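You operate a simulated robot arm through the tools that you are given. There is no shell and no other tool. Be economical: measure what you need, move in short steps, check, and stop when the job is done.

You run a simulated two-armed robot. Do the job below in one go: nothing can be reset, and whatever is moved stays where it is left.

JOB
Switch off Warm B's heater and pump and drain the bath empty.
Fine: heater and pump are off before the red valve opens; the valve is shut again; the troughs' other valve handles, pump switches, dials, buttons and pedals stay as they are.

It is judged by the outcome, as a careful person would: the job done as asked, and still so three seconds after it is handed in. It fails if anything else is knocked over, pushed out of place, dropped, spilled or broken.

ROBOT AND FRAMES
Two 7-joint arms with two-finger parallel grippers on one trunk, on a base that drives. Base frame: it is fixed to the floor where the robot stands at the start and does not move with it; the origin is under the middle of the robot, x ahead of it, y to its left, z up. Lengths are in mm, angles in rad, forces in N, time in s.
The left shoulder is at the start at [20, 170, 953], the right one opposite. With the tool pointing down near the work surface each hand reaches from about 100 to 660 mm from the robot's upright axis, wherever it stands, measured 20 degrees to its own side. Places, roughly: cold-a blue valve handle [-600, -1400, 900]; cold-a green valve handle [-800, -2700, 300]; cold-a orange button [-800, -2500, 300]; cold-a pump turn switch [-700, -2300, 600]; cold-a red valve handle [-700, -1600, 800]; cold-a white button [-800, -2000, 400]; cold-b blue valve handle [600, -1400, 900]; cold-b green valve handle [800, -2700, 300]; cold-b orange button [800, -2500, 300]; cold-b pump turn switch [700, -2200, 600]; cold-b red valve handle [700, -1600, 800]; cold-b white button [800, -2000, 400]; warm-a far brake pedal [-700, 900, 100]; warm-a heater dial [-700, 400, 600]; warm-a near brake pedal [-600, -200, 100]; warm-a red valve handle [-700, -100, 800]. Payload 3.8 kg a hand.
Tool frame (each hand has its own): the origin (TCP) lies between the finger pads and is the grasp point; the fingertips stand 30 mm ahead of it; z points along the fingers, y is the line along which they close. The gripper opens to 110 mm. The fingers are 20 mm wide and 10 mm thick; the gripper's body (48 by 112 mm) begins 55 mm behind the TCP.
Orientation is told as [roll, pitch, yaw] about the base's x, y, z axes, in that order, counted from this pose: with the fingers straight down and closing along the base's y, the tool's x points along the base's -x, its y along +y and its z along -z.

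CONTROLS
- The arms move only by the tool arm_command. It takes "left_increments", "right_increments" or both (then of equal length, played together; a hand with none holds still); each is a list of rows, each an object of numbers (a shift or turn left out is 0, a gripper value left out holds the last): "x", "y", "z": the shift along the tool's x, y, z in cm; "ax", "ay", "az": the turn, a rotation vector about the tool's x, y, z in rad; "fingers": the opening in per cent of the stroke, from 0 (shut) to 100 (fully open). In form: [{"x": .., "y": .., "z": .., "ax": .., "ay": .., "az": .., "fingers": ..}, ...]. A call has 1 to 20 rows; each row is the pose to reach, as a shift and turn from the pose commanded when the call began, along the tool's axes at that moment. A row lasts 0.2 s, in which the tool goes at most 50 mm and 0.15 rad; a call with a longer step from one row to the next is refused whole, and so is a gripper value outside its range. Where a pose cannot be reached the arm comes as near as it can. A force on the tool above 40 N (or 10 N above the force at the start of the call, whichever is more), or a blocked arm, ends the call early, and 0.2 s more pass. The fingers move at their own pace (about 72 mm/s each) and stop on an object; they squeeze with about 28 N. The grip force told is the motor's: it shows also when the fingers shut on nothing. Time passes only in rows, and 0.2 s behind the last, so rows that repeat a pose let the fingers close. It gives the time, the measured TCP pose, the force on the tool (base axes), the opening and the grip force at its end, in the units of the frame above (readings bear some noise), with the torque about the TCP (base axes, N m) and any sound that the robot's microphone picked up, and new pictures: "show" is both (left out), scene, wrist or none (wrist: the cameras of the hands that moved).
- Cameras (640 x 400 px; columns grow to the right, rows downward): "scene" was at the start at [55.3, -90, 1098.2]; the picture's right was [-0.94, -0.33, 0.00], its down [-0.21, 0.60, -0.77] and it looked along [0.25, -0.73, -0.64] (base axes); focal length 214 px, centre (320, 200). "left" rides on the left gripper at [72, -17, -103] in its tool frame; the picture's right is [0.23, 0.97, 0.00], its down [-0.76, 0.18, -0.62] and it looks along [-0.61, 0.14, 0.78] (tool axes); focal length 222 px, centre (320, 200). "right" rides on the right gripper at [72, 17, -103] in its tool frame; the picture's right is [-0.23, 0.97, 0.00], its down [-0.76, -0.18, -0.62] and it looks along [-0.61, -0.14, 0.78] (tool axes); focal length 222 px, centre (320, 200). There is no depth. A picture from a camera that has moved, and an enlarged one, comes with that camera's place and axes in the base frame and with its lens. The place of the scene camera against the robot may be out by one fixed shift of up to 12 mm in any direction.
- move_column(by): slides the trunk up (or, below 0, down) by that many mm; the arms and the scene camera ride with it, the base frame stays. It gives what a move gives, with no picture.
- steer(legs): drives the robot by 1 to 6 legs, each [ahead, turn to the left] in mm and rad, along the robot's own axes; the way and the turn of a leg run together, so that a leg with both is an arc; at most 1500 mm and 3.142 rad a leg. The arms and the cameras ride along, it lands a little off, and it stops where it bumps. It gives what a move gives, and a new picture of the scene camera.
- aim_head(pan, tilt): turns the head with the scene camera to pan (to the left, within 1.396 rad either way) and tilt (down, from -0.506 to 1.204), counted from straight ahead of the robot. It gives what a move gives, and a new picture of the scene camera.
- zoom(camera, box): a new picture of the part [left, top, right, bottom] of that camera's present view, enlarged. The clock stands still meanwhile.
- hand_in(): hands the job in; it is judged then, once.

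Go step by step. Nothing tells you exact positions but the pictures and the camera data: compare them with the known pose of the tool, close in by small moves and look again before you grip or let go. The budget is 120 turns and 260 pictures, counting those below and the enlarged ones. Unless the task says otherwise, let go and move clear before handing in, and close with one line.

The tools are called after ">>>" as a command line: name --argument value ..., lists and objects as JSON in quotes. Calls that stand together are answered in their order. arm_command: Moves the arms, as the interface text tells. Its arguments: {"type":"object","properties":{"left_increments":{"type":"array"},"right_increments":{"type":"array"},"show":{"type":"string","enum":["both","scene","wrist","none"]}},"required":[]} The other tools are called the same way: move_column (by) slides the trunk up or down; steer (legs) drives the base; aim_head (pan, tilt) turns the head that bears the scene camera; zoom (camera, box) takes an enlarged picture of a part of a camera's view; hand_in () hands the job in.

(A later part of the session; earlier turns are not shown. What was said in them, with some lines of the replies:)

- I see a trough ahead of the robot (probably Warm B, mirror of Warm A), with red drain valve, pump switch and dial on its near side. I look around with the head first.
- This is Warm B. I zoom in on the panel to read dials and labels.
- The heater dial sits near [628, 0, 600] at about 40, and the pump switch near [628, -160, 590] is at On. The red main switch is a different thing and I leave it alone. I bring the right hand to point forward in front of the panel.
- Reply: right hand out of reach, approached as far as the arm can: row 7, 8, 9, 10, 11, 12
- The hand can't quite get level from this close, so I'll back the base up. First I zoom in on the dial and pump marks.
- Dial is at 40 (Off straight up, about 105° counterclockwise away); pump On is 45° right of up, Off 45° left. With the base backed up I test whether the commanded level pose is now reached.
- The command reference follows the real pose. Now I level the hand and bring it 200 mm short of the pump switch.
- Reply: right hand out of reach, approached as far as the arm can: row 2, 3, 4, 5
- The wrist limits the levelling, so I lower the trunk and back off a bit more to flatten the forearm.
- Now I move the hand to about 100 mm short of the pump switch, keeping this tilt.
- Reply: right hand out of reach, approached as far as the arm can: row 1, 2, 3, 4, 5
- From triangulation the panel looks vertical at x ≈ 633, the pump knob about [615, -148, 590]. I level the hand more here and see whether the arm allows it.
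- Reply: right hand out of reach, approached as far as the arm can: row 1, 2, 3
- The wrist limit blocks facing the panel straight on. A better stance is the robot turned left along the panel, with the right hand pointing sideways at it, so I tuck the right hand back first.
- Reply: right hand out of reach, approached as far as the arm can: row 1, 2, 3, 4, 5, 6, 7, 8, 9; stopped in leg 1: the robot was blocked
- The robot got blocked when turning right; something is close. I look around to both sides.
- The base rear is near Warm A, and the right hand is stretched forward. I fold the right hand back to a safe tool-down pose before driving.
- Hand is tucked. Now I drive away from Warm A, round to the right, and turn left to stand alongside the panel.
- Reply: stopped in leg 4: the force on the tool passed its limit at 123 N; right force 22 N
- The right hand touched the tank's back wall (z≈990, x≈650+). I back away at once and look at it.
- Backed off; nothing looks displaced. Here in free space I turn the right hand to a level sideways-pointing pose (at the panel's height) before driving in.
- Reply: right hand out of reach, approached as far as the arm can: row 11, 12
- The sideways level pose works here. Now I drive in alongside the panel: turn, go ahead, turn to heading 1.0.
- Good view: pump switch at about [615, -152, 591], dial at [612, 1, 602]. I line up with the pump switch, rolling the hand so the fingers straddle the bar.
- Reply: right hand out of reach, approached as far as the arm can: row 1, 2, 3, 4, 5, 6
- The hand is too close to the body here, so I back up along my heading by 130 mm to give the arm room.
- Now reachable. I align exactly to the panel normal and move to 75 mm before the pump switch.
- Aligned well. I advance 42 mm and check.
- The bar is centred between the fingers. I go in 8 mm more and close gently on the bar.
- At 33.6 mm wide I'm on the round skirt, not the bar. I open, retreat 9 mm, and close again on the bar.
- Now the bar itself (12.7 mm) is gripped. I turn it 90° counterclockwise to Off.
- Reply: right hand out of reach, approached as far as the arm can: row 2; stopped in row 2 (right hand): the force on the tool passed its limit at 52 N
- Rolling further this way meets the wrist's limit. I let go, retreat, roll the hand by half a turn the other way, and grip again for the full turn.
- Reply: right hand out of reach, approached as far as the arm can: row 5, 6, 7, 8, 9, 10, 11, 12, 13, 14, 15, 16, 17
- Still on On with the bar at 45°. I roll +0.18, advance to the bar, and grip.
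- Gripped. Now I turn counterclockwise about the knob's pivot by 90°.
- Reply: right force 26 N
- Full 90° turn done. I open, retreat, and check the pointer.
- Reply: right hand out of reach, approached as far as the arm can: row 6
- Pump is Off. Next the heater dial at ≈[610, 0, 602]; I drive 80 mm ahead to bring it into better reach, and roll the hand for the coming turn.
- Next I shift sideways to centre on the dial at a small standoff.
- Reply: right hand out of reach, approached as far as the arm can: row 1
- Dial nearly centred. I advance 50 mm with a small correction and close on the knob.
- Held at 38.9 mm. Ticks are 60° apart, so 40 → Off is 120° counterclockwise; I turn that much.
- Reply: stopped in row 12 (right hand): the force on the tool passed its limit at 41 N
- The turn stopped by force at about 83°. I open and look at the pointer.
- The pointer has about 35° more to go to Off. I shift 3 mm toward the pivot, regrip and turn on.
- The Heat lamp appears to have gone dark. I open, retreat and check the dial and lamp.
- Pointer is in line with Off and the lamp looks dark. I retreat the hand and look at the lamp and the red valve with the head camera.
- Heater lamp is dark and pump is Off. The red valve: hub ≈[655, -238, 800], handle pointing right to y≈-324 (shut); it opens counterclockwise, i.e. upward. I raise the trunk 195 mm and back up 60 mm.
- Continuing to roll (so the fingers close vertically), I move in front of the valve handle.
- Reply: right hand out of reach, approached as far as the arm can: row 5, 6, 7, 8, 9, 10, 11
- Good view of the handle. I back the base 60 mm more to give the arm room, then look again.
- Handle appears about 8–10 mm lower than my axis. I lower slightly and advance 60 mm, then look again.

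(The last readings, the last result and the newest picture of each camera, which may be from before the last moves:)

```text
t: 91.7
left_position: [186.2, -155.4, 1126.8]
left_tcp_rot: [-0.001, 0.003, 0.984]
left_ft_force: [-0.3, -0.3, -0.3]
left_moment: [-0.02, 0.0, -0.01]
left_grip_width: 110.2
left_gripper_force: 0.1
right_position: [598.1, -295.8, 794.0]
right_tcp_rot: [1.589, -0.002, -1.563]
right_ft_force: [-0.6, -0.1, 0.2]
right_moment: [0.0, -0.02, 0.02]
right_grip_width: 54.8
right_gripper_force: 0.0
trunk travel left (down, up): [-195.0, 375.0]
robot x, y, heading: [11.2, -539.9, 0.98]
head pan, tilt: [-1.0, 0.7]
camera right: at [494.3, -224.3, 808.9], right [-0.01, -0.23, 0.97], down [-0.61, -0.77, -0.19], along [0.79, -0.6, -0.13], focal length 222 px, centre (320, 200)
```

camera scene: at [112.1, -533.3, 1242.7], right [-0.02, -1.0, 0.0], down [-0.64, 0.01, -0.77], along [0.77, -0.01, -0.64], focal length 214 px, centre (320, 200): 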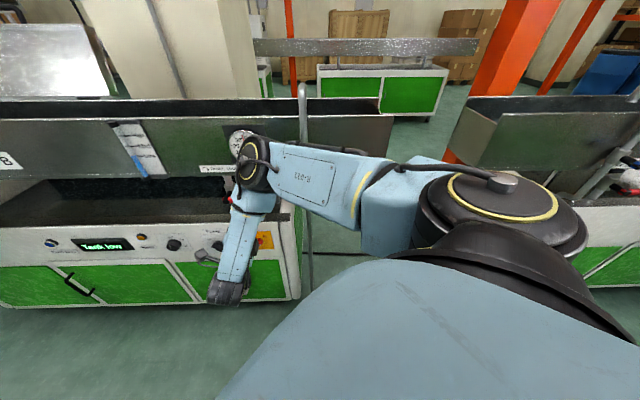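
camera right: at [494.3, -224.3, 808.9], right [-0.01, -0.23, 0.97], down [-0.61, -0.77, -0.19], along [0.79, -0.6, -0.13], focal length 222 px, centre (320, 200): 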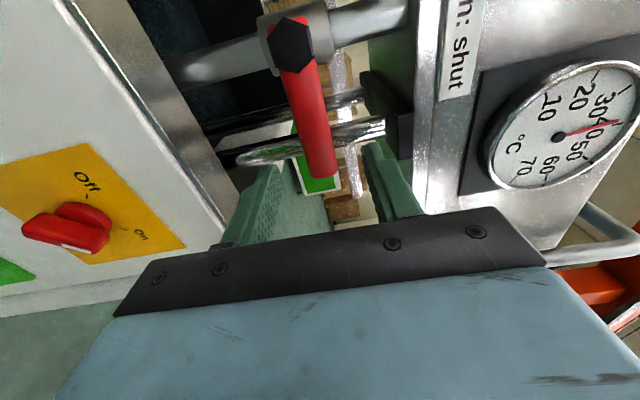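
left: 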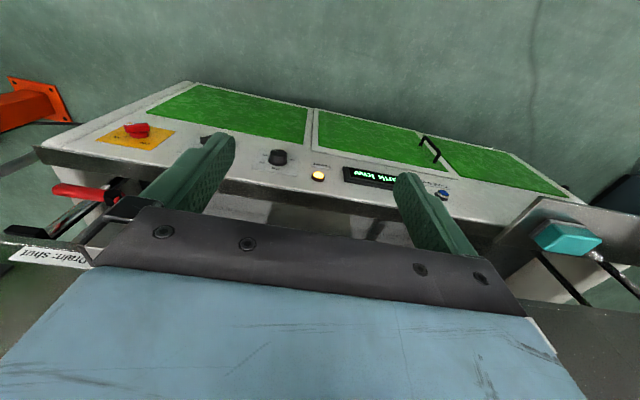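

Well centred. I advance 26 mm so the fingertips straddle the handle, then close.

>>> arm_command --right_increments '[{"y": -0.2, "z": 1.3}, {"y": -0.25, "z": 2.6}, {"y": -0.25, "z": 2.6, "fingers": 0}, {"y": -0.25, "z": 2.6, "fingers": 0}, {"y": -0.25, "z": 2.6, "fingers": 0}, {"y": -0.25, "z": 2.6, "fingers": 0}]' --show "wrist"

```text
t: 93.0
left_position: [185.1, -156.7, 1126.4]
left_tcp_rot: [-0.002, 0.0, 0.981]
left_ft_force: [-0.3, 0.7, -0.7]
left_moment: [-0.02, -0.01, 0.0]
left_grip_width: 109.8
left_gripper_force: 0.1
right_position: [625.2, -296.4, 794.3]
right_tcp_rot: [1.592, 0.005, -1.565]
right_ft_force: [4.3, 1.8, 15.6]
right_moment: [0.68, 0.27, -0.33]
right_grip_width: 21.5
right_gripper_force: 45.3
trunk travel left (down, up): [-195.0, 375.0]
robot x, y, heading: [5.7, -541.0, 0.987]
head pan, tilt: [-1.0, 0.7]
camera right: at [521.2, -223.4, 808.7], right [-0.02, -0.23, 0.97], down [-0.61, -0.77, -0.19], along [0.79, -0.6, -0.13], focal length 222 px, centre (320, 200)
```

right: 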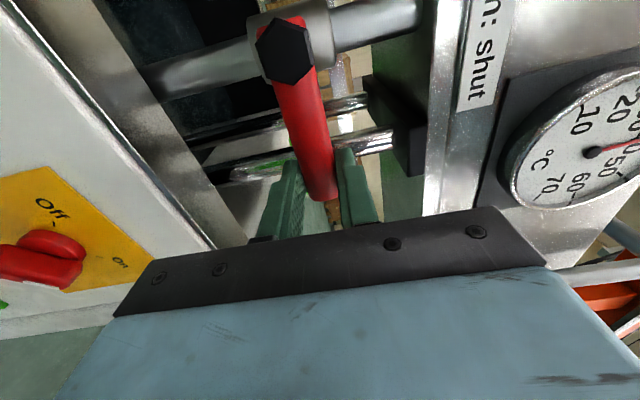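

Gripped at 21.5 mm; pivot about [., -237, 797], radius ≈ 59 mm. I swing the handle counterclockwise (upward) 90° along the arc.

>>> arm_command --right_increments '[{"y": 0.3}, {"x": 0.04, "y": 1.0, "az": -0.12}, {"x": 0.17, "y": 1.7, "az": -0.24}, {"x": 0.38, "y": 2.38, "az": -0.36}, {"x": 0.67, "y": 3.02, "az": -0.48}, {"x": 1.03, "y": 3.63, "az": -0.6}, {"x": 1.46, "y": 4.19, "az": -0.72}, {"x": 1.95, "y": 4.69, "az": -0.84}, {"x": 2.52, "y": 5.13, "az": -0.96}, {"x": 3.12, "y": 5.51, "az": -1.08}, {"x": 3.76, "y": 5.8, "az": -1.2}, {"x": 4.43, "y": 6.02, "az": -1.32}, {"x": 5.13, "y": 6.15, "az": -1.44}, {"x": 5.9, "y": 6.2, "az": -1.57}]'

```text
t: 96.0
left_position: [183.8, -155.3, 1126.8]
left_tcp_rot: [0.0, 0.0, 0.983]
left_ft_force: [-0.5, -0.1, 0.0]
left_moment: [0.0, 0.0, 0.01]
left_grip_width: 110.0
left_gripper_force: 0.1
right_position: [623.7, -232.7, 858.6]
right_tcp_rot: [2.886, -1.541, -2.876]
right_ft_force: [13.6, 12.4, 27.1]
right_moment: [0.92, -0.81, 0.11]
right_grip_width: 22.0
right_gripper_force: 45.0
trunk travel left (down, up): [-195.0, 375.0]
robot x, y, heading: [8.0, -540.4, 0.986]
head pan, tilt: [-1.0, 0.7]
camera scene: at [111.4, -532.4, 1242.7], right [-0.01, -1.0, 0.0], down [-0.64, 0.01, -0.77], along [0.77, -0.01, -0.64], focal length 214 px, centre (320, 200)
camera right: at [521.6, -216.6, 782.8], right [-0.02, 0.97, 0.23], down [-0.64, -0.19, 0.74], along [0.77, -0.14, 0.63], focal length 222 px, centre (320, 200)
```

scene: 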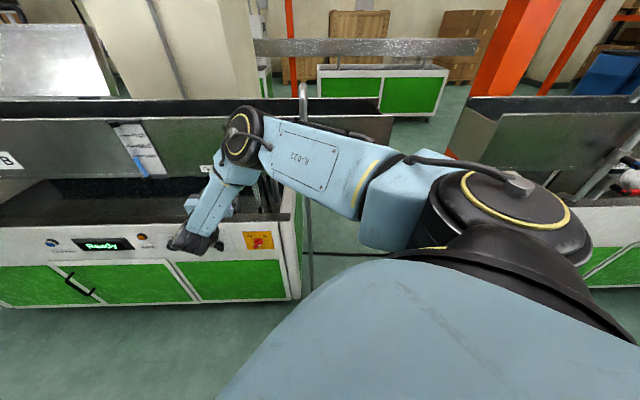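
right: 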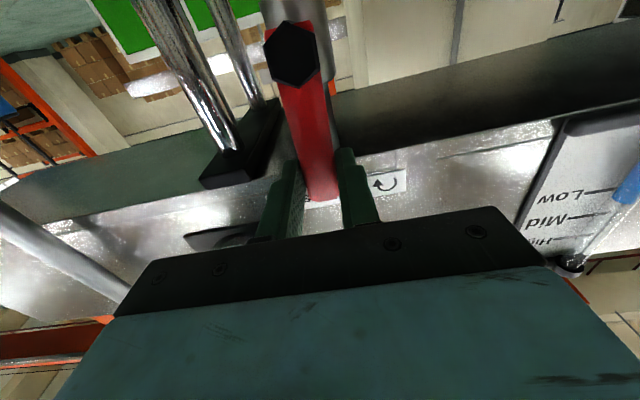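

The handle is up and the display changed. I zoom on the level gauge and the display, and hold still while it drains.

>>> arm_command --right_increments '[{"y": 0}, {"y": 0}, {"y": 0}, {"y": 0}, {"y": 0}, {"y": 0}, {"y": 0}, {"y": 0}, {"y": 0}, {"y": 0}, {"y": 0}, {"y": 0}, {"y": 0}, {"y": 0}, {"y": 0}, {"y": 0}, {"y": 0}, {"y": 0}, {"y": 0}, {"y": 0}]' --show "none"

>>> zoom --camera "scene" --box '[80, 100, 240, 260]'

>>> zoom --camera "scene" --box '[0, 170, 160, 270]'

```text
t: 100.2
left_position: [184.2, -154.8, 1125.9]
left_tcp_rot: [-0.003, 0.0, 0.983]
left_ft_force: [0.0, -0.2, 1.0]
left_moment: [-0.03, -0.01, 0.02]
left_grip_width: 109.9
left_gripper_force: 0.1
right_position: [623.3, -234.6, 858.5]
right_tcp_rot: [2.905, -1.545, -2.892]
right_ft_force: [5.1, 15.7, 26.4]
right_moment: [1.05, -0.58, 0.27]
right_grip_width: 22.9
right_gripper_force: 45.5
trunk travel left (down, up): [-195.0, 375.0]
robot x, y, heading: [11.1, -539.6, 0.983]
head pan, tilt: [-1.0, 0.7]
```

```text
2.50 times, centred on (160, 180) of scene
camera zoom: at [110.7, -532.3, 1242.8], right [-0.02, -1.0, 0.0], down [-0.64, 0.01, -0.77], along [0.77, -0.01, -0.64], focal length 536 px, centre (720, 250)
```

zoom: 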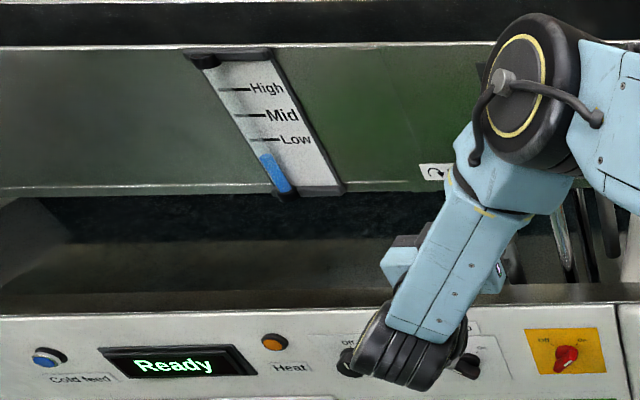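

```text
4.00 times, centred on (80, 220) of scene
camera zoom: at [110.7, -532.3, 1242.8], right [-0.02, -1.0, 0.0], down [-0.64, 0.01, -0.77], along [0.77, -0.01, -0.64], focal length 858 px, centre (1280, 120)
```

zoom: 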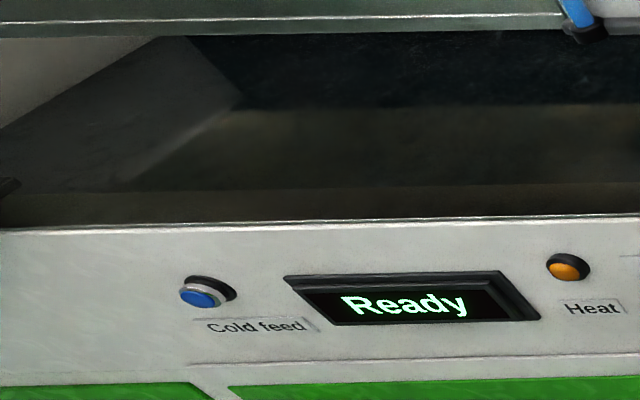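

The level is falling. I keep waiting with the valve open.

>>> arm_command --right_increments '[{"y": 0}, {"y": 0}, {"y": 0}, {"y": 0}, {"y": 0}, {"y": 0}, {"y": 0}, {"y": 0}, {"y": 0}, {"y": 0}, {"y": 0}, {"y": 0}, {"y": 0}, {"y": 0}, {"y": 0}, {"y": 0}, {"y": 0}, {"y": 0}, {"y": 0}, {"y": 0}]' --show "none"

>>> arm_command --right_increments '[{"y": 0}, {"y": 0}, {"y": 0}, {"y": 0}, {"y": 0}, {"y": 0}, {"y": 0}, {"y": 0}, {"y": 0}, {"y": 0}, {"y": 0}, {"y": 0}, {"y": 0}, {"y": 0}, {"y": 0}, {"y": 0}, {"y": 0}, {"y": 0}, {"y": 0}, {"y": 0}]' --show "none"

>>> zoom --camera "scene" --box '[80, 100, 240, 260]'

```text
t: 104.5
left_position: [183.5, -156.6, 1125.9]
left_tcp_rot: [-0.001, 0.001, 0.983]
left_ft_force: [0.5, -0.3, -1.0]
left_moment: [-0.02, 0.01, 0.0]
left_grip_width: 110.0
left_gripper_force: 0.1
right_position: [623.0, -235.5, 859.0]
right_tcp_rot: [2.906, -1.543, -2.894]
right_ft_force: [5.6, 14.0, 27.1]
right_moment: [1.04, -0.58, 0.28]
right_grip_width: 22.6
right_gripper_force: 45.1
trunk travel left (down, up): [-195.0, 375.0]
robot x, y, heading: [7.5, -539.6, 0.983]
head pan, tilt: [-1.0, 0.7]
```

```text
t: 108.7
left_position: [184.0, -155.5, 1127.2]
left_tcp_rot: [-0.002, -0.002, 0.983]
left_ft_force: [-0.7, 0.0, -0.4]
left_moment: [-0.01, -0.02, 0.03]
left_grip_width: 110.1
left_gripper_force: 0.0
right_position: [622.9, -235.0, 856.8]
right_tcp_rot: [2.915, -1.542, -2.902]
right_ft_force: [5.9, 14.7, 26.8]
right_moment: [1.04, -0.55, 0.26]
right_grip_width: 22.7
right_gripper_force: 45.3
trunk travel left (down, up): [-195.0, 375.0]
robot x, y, heading: [9.7, -538.1, 0.979]
head pan, tilt: [-1.0, 0.7]
```

```text
2.50 times, centred on (160, 180) of scene
camera zoom: at [110.8, -532.3, 1242.8], right [-0.02, -1.0, 0.0], down [-0.64, 0.01, -0.77], along [0.77, -0.01, -0.64], focal length 536 px, centre (720, 250)
```

zoom: 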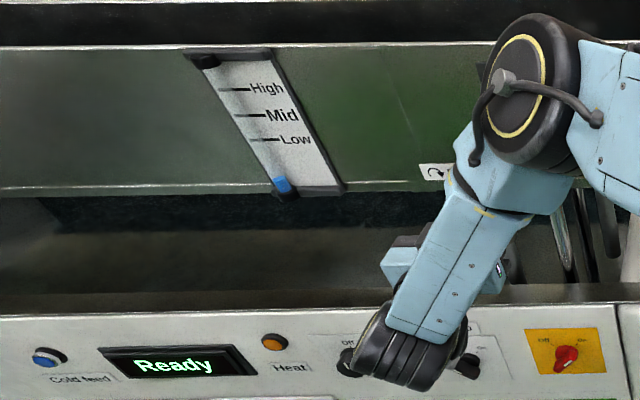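

About a third left. I wait some more.

>>> arm_command --right_increments '[{"y": 0}, {"y": 0}, {"y": 0}, {"y": 0}, {"y": 0}, {"y": 0}, {"y": 0}, {"y": 0}, {"y": 0}, {"y": 0}, {"y": 0}, {"y": 0}, {"y": 0}, {"y": 0}, {"y": 0}, {"y": 0}, {"y": 0}, {"y": 0}, {"y": 0}, {"y": 0}]' --show "none"

>>> arm_command --right_increments '[{"y": 0}, {"y": 0}, {"y": 0}, {"y": 0}, {"y": 0}, {"y": 0}, {"y": 0}, {"y": 0}, {"y": 0}, {"y": 0}, {"y": 0}, {"y": 0}, {"y": 0}, {"y": 0}, {"y": 0}, {"y": 0}, {"y": 0}, {"y": 0}, {"y": 0}, {"y": 0}]' --show "none"

>>> arm_command --right_increments '[{"y": 0}, {"y": 0}, {"y": 0}, {"y": 0}, {"y": 0}, {"y": 0}, {"y": 0}, {"y": 0}, {"y": 0}, {"y": 0}, {"y": 0}, {"y": 0}, {"y": 0}, {"y": 0}, {"y": 0}, {"y": 0}, {"y": 0}, {"y": 0}, {"y": 0}, {"y": 0}]' --show "none"

>>> zoom --camera "scene" --box '[80, 100, 240, 260]'

```text
t: 112.8
left_position: [184.6, -155.6, 1126.6]
left_tcp_rot: [-0.001, -0.001, 0.983]
left_ft_force: [-0.4, 1.0, 0.6]
left_moment: [0.03, 0.01, 0.02]
left_grip_width: 109.9
left_gripper_force: 0.2
right_position: [623.4, -235.1, 857.3]
right_tcp_rot: [2.921, -1.546, -2.911]
right_ft_force: [4.9, 14.0, 26.1]
right_moment: [0.96, -0.53, 0.22]
right_grip_width: 22.6
right_gripper_force: 45.0
trunk travel left (down, up): [-195.0, 375.0]
robot x, y, heading: [10.8, -541.6, 0.984]
head pan, tilt: [-1.0, 0.7]
```

```text
t: 117.0
left_position: [184.4, -156.6, 1126.8]
left_tcp_rot: [-0.002, 0.001, 0.984]
left_ft_force: [-0.9, -0.1, 0.5]
left_moment: [0.0, 0.01, 0.02]
left_grip_width: 110.0
left_gripper_force: 0.1
right_position: [622.6, -234.9, 858.8]
right_tcp_rot: [2.931, -1.544, -2.917]
right_ft_force: [3.9, 14.4, 24.9]
right_moment: [1.01, -0.5, 0.24]
right_grip_width: 22.6
right_gripper_force: 45.0
trunk travel left (down, up): [-195.0, 375.0]
robot x, y, heading: [10.4, -539.9, 0.987]
head pan, tilt: [-1.0, 0.7]
```

```text
t: 121.2
left_position: [183.5, -156.2, 1127.4]
left_tcp_rot: [0.0, -0.001, 0.985]
left_ft_force: [0.5, 0.0, 0.2]
left_moment: [0.03, -0.01, 0.0]
left_grip_width: 110.2
left_gripper_force: 0.0
right_position: [623.7, -235.3, 856.4]
right_tcp_rot: [2.939, -1.544, -2.928]
right_ft_force: [4.2, 14.4, 24.6]
right_moment: [0.98, -0.5, 0.26]
right_grip_width: 22.9
right_gripper_force: 45.4
trunk travel left (down, up): [-195.0, 375.0]
robot x, y, heading: [5.5, -537.9, 0.983]
head pan, tilt: [-1.0, 0.7]
```

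```text
2.50 times, centred on (160, 180) of scene
camera zoom: at [110.9, -532.2, 1242.8], right [-0.02, -1.0, 0.0], down [-0.64, 0.01, -0.77], along [0.77, -0.01, -0.64], focal length 536 px, centre (720, 250)
```

zoom: 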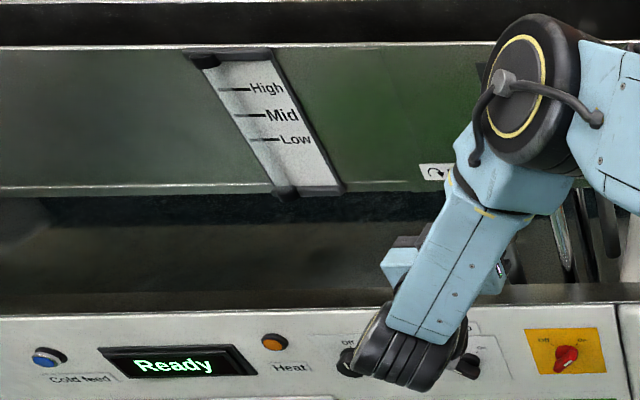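

The gauge reads empty. I wait a little longer to be sure and look at the tank bottom.

>>> arm_command --right_increments '[{"y": 0}, {"y": 0}, {"y": 0}, {"y": 0}, {"y": 0}, {"y": 0}, {"y": 0}, {"y": 0}, {"y": 0}, {"y": 0}, {"y": 0}, {"y": 0}, {"y": 0}, {"y": 0}, {"y": 0}, {"y": 0}, {"y": 0}, {"y": 0}, {"y": 0}, {"y": 0}]' --show "none"

>>> arm_command --right_increments '[{"y": 0}, {"y": 0}, {"y": 0}, {"y": 0}, {"y": 0}, {"y": 0}, {"y": 0}, {"y": 0}, {"y": 0}, {"y": 0}, {"y": 0}, {"y": 0}, {"y": 0}, {"y": 0}, {"y": 0}, {"y": 0}, {"y": 0}, {"y": 0}, {"y": 0}, {"y": 0}]' --show "none"

>>> zoom --camera "scene" --box '[0, 140, 240, 260]'

```text
t: 125.5
left_position: [182.5, -156.4, 1125.9]
left_tcp_rot: [-0.002, -0.001, 0.984]
left_ft_force: [0.0, 0.1, 0.1]
left_moment: [0.05, -0.01, 0.0]
left_grip_width: 110.2
left_gripper_force: 0.0
right_position: [622.9, -235.2, 856.7]
right_tcp_rot: [2.948, -1.545, -2.937]
right_ft_force: [5.0, 14.3, 23.8]
right_moment: [1.02, -0.49, 0.27]
right_grip_width: 22.9
right_gripper_force: 45.1
trunk travel left (down, up): [-195.0, 375.0]
robot x, y, heading: [14.3, -539.5, 0.987]
head pan, tilt: [-1.0, 0.7]
```

```text
t: 129.7
left_position: [183.6, -155.9, 1126.9]
left_tcp_rot: [-0.001, 0.002, 0.982]
left_ft_force: [0.0, 0.6, -0.1]
left_moment: [-0.01, -0.02, -0.03]
left_grip_width: 110.1
left_gripper_force: 0.1
right_position: [622.1, -235.0, 857.1]
right_tcp_rot: [2.955, -1.545, -2.944]
right_ft_force: [3.7, 15.6, 24.5]
right_moment: [1.03, -0.45, 0.25]
right_grip_width: 22.9
right_gripper_force: 45.4
trunk travel left (down, up): [-195.0, 375.0]
robot x, y, heading: [9.0, -541.5, 0.989]
head pan, tilt: [-1.0, 0.7]
```

```text
2.67 times, centred on (120, 200) of scene
camera zoom: at [111.0, -532.2, 1242.8], right [-0.02, -1.0, 0.0], down [-0.64, 0.01, -0.77], along [0.77, -0.01, -0.64], focal length 572 px, centre (853, 200)
```

zoom: 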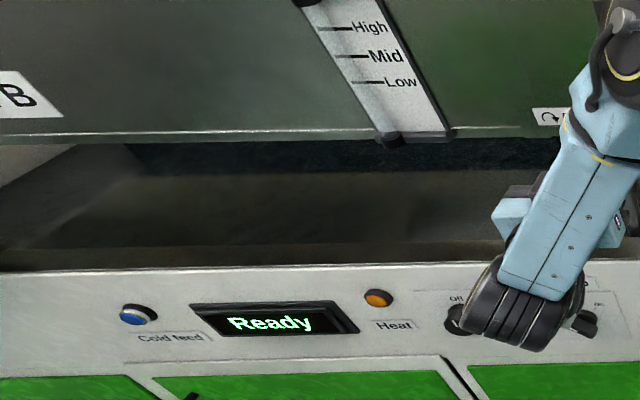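

The bath is empty. Now I swing the handle back clockwise 90° to shut.

>>> arm_command --right_increments '[{"x": -0.3, "y": 0.2}, {"x": -0.26, "y": -0.52, "az": 0.12}, {"x": -0.13, "y": -1.23, "az": 0.24}, {"x": 0.09, "y": -1.91, "az": 0.36}, {"x": 0.38, "y": -2.57, "az": 0.48}, {"x": 0.75, "y": -3.19, "az": 0.6}, {"x": 1.19, "y": -3.76, "az": 0.72}, {"x": 1.7, "y": -4.27, "az": 0.84}, {"x": 2.26, "y": -4.71, "az": 0.96}, {"x": 2.87, "y": -5.09, "az": 1.08}, {"x": 3.53, "y": -5.39, "az": 1.2}, {"x": 4.21, "y": -5.61, "az": 1.32}, {"x": 4.92, "y": -5.75, "az": 1.44}, {"x": 5.7, "y": -5.8, "az": 1.57}, {"x": 5.85, "y": -5.8, "az": 1.6}]'

```text
t: 132.8
left_position: [184.6, -154.4, 1125.6]
left_tcp_rot: [-0.001, 0.002, 0.982]
left_ft_force: [-0.1, 0.3, -0.3]
left_moment: [-0.01, -0.01, 0.04]
left_grip_width: 110.0
left_gripper_force: 0.1
right_position: [623.1, -293.3, 794.7]
right_tcp_rot: [1.585, 0.025, -1.562]
right_ft_force: [-10.1, 14.5, -0.6]
right_moment: [-1.08, 0.56, -0.02]
right_grip_width: 21.8
right_gripper_force: 45.0
trunk travel left (down, up): [-195.0, 375.0]
robot x, y, heading: [11.4, -539.4, 0.986]
head pan, tilt: [-1.0, 0.7]
camera scene: at [111.7, -530.9, 1242.6], right [-0.02, -1.0, 0.0], down [-0.64, 0.01, -0.77], along [0.77, -0.01, -0.64], focal length 214 px, centre (320, 200)
camera right: at [519.4, -221.4, 810.8], right [-0.01, -0.25, 0.97], down [-0.61, -0.76, -0.21], along [0.79, -0.6, -0.14], focal length 222 px, centre (320, 200)
```

scene: 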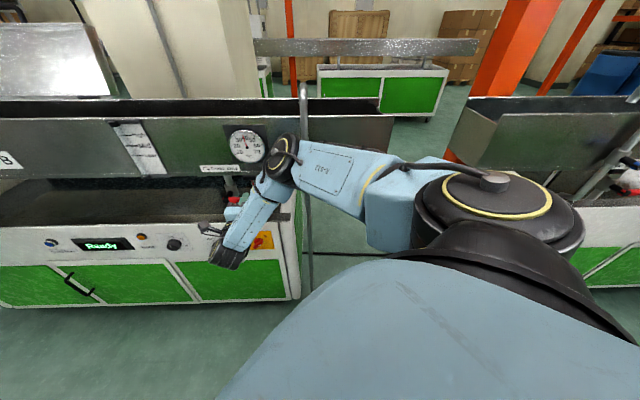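
right: 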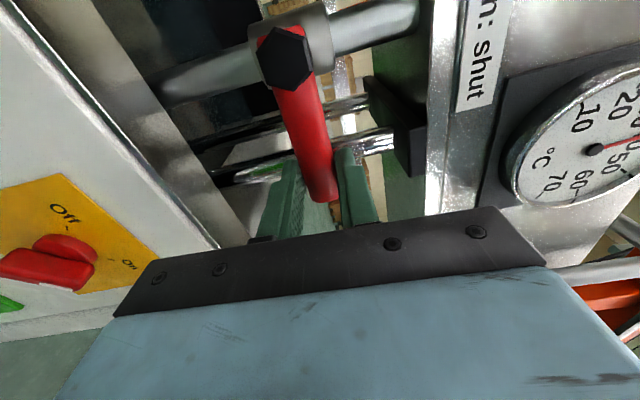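

Handle looks horizontal again. I open and retreat straight back, then compare with the earlier view.

>>> arm_command --right_increments '[{"fingers": 50}, {"fingers": 50}, {"fingers": 50}, {"z": -1.3}, {"z": -2.6}, {"z": -4.5}, {"z": -6.5}, {"z": -8.5}]' --show "wrist"

```text
t: 134.7
left_position: [185.9, -156.8, 1126.1]
left_tcp_rot: [0.0, 0.001, 0.982]
left_ft_force: [0.1, 0.3, 1.3]
left_moment: [-0.02, -0.03, 0.01]
left_grip_width: 110.1
left_gripper_force: 0.0
right_position: [539.8, -294.3, 792.9]
right_tcp_rot: [1.589, 0.029, -1.561]
right_ft_force: [-0.2, 0.0, 0.4]
right_moment: [0.01, -0.03, 0.0]
right_grip_width: 55.2
right_gripper_force: 0.0
trunk travel left (down, up): [-195.0, 375.0]
robot x, y, heading: [16.3, -537.4, 0.982]
head pan, tilt: [-1.0, 0.7]
camera right: at [435.5, -223.5, 810.2], right [-0.01, -0.26, 0.97], down [-0.61, -0.76, -0.21], along [0.79, -0.6, -0.15], focal length 222 px, centre (320, 200)
```

right: 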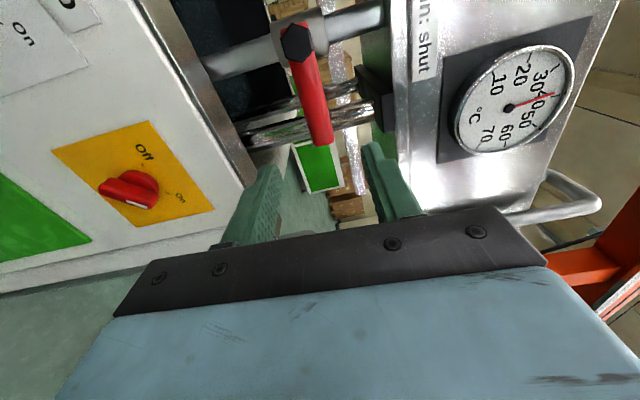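

It looks the same as at the start. I back the base off so the head camera can see handle, dial and pump clearly.

>>> steer --legs '[[-150, 0]]'

>>> zoom --camera "scene" --box '[100, 120, 300, 260]'

>>> zoom --camera "right" --box '[220, 20, 460, 200]'

```text
t: 136.0
left_position: [99.2, -280.7, 1126.0]
left_tcp_rot: [0.0, 0.001, 0.989]
left_ft_force: [-0.3, 0.7, -0.2]
left_moment: [0.03, 0.01, 0.0]
left_grip_width: 109.9
left_gripper_force: 0.1
right_position: [455.6, -417.8, 793.5]
right_tcp_rot: [1.589, 0.03, -1.557]
right_ft_force: [0.4, 0.1, -0.4]
right_moment: [0.02, 0.0, 0.03]
right_grip_width: 54.8
right_gripper_force: 0.1
trunk travel left (down, up): [-195.0, 375.0]
robot x, y, heading: [-73.6, -666.5, 0.989]
head pan, tilt: [-1.0, 0.7]
camera scene: at [29.3, -658.1, 1242.7], right [-0.01, -1.0, 0.0], down [-0.64, 0.01, -0.77], along [0.77, -0.01, -0.64], focal length 214 px, centre (320, 200)
```

scene: 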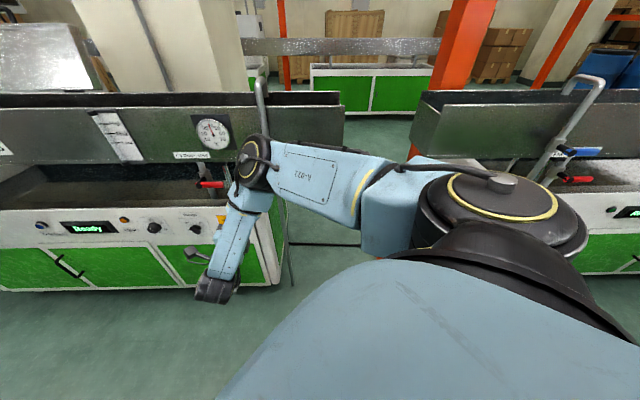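

```text
2.86 times, centred on (200, 190) of scene
camera zoom: at [29.3, -658.1, 1242.7], right [-0.01, -1.0, 0.0], down [-0.64, 0.01, -0.77], along [0.77, -0.01, -0.64], focal length 613 px, centre (663, 229)
```

zoom: 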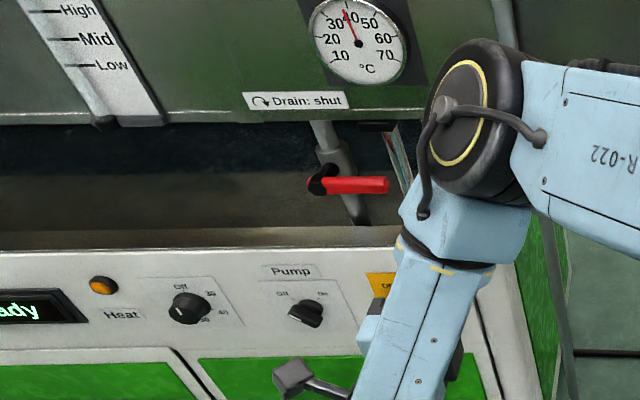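

```text
2.22 times, centred on (340, 110) of right
camera zoom: at [350.8, -346.8, 810.4], right [-0.01, -0.26, 0.97], down [-0.61, -0.76, -0.21], along [0.79, -0.59, -0.15], focal length 494 px, centre (276, 400)
```

zoom: 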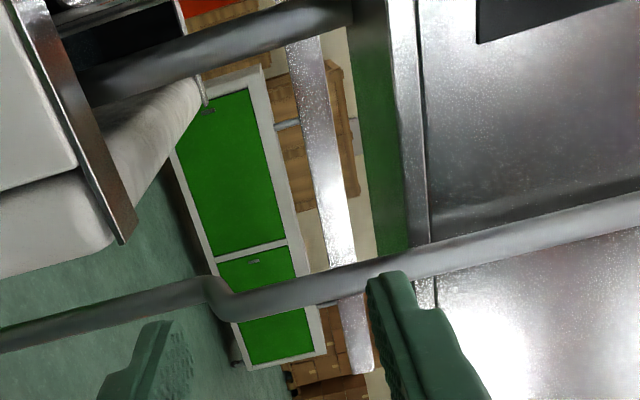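

Handle is horizontal, tank empty. A last close check on dial, pump and handle.

>>> zoom --camera "scene" --box '[120, 205, 220, 240]'

>>> zoom --camera "scene" --box '[180, 150, 250, 200]'

```text
6.40 times, centred on (170, 222) of scene
camera zoom: at [29.3, -658.1, 1242.7], right [-0.01, -1.0, 0.0], down [-0.64, 0.01, -0.77], along [0.77, -0.01, -0.64], focal length 1373 px, centre (1280, 56)
```

zoom: 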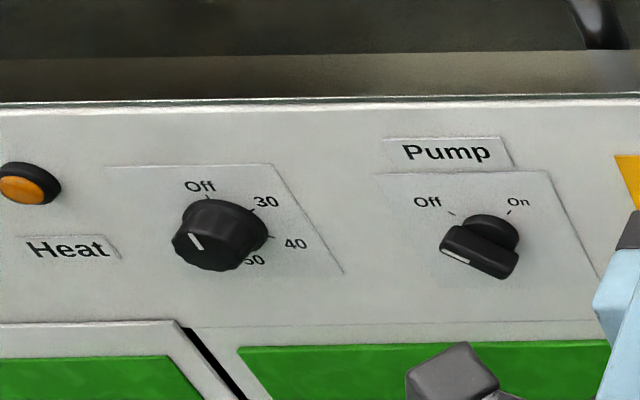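

```text
8.00 times, centred on (215, 175) of scene
camera zoom: at [29.3, -658.1, 1242.7], right [-0.01, -1.0, 0.0], down [-0.64, 0.01, -0.77], along [0.77, -0.01, -0.64], focal length 1716 px, centre (1160, 400)
```

zoom: 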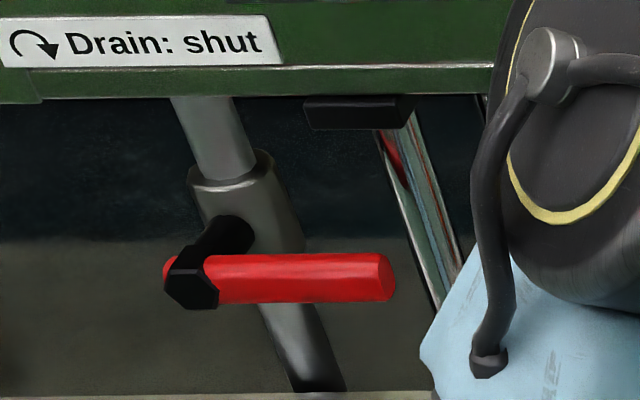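

Everything checks out: dial on Off with the lamp dark, pump Off, bath empty, red handle shut, and the hand clear. I hand the job in.

>>> hand_in

```text
The job is handed in.
```

Warm B's heater and pump were switched off before I opened the red valve. The bath is drained empty and the valve is shut again. While driving, the right hand struck part of the Warm B frame hard (123 N peak), and the base was blocked once beside Warm A. I saw nothing out of place after either, but I did not check the brake pedals up close.
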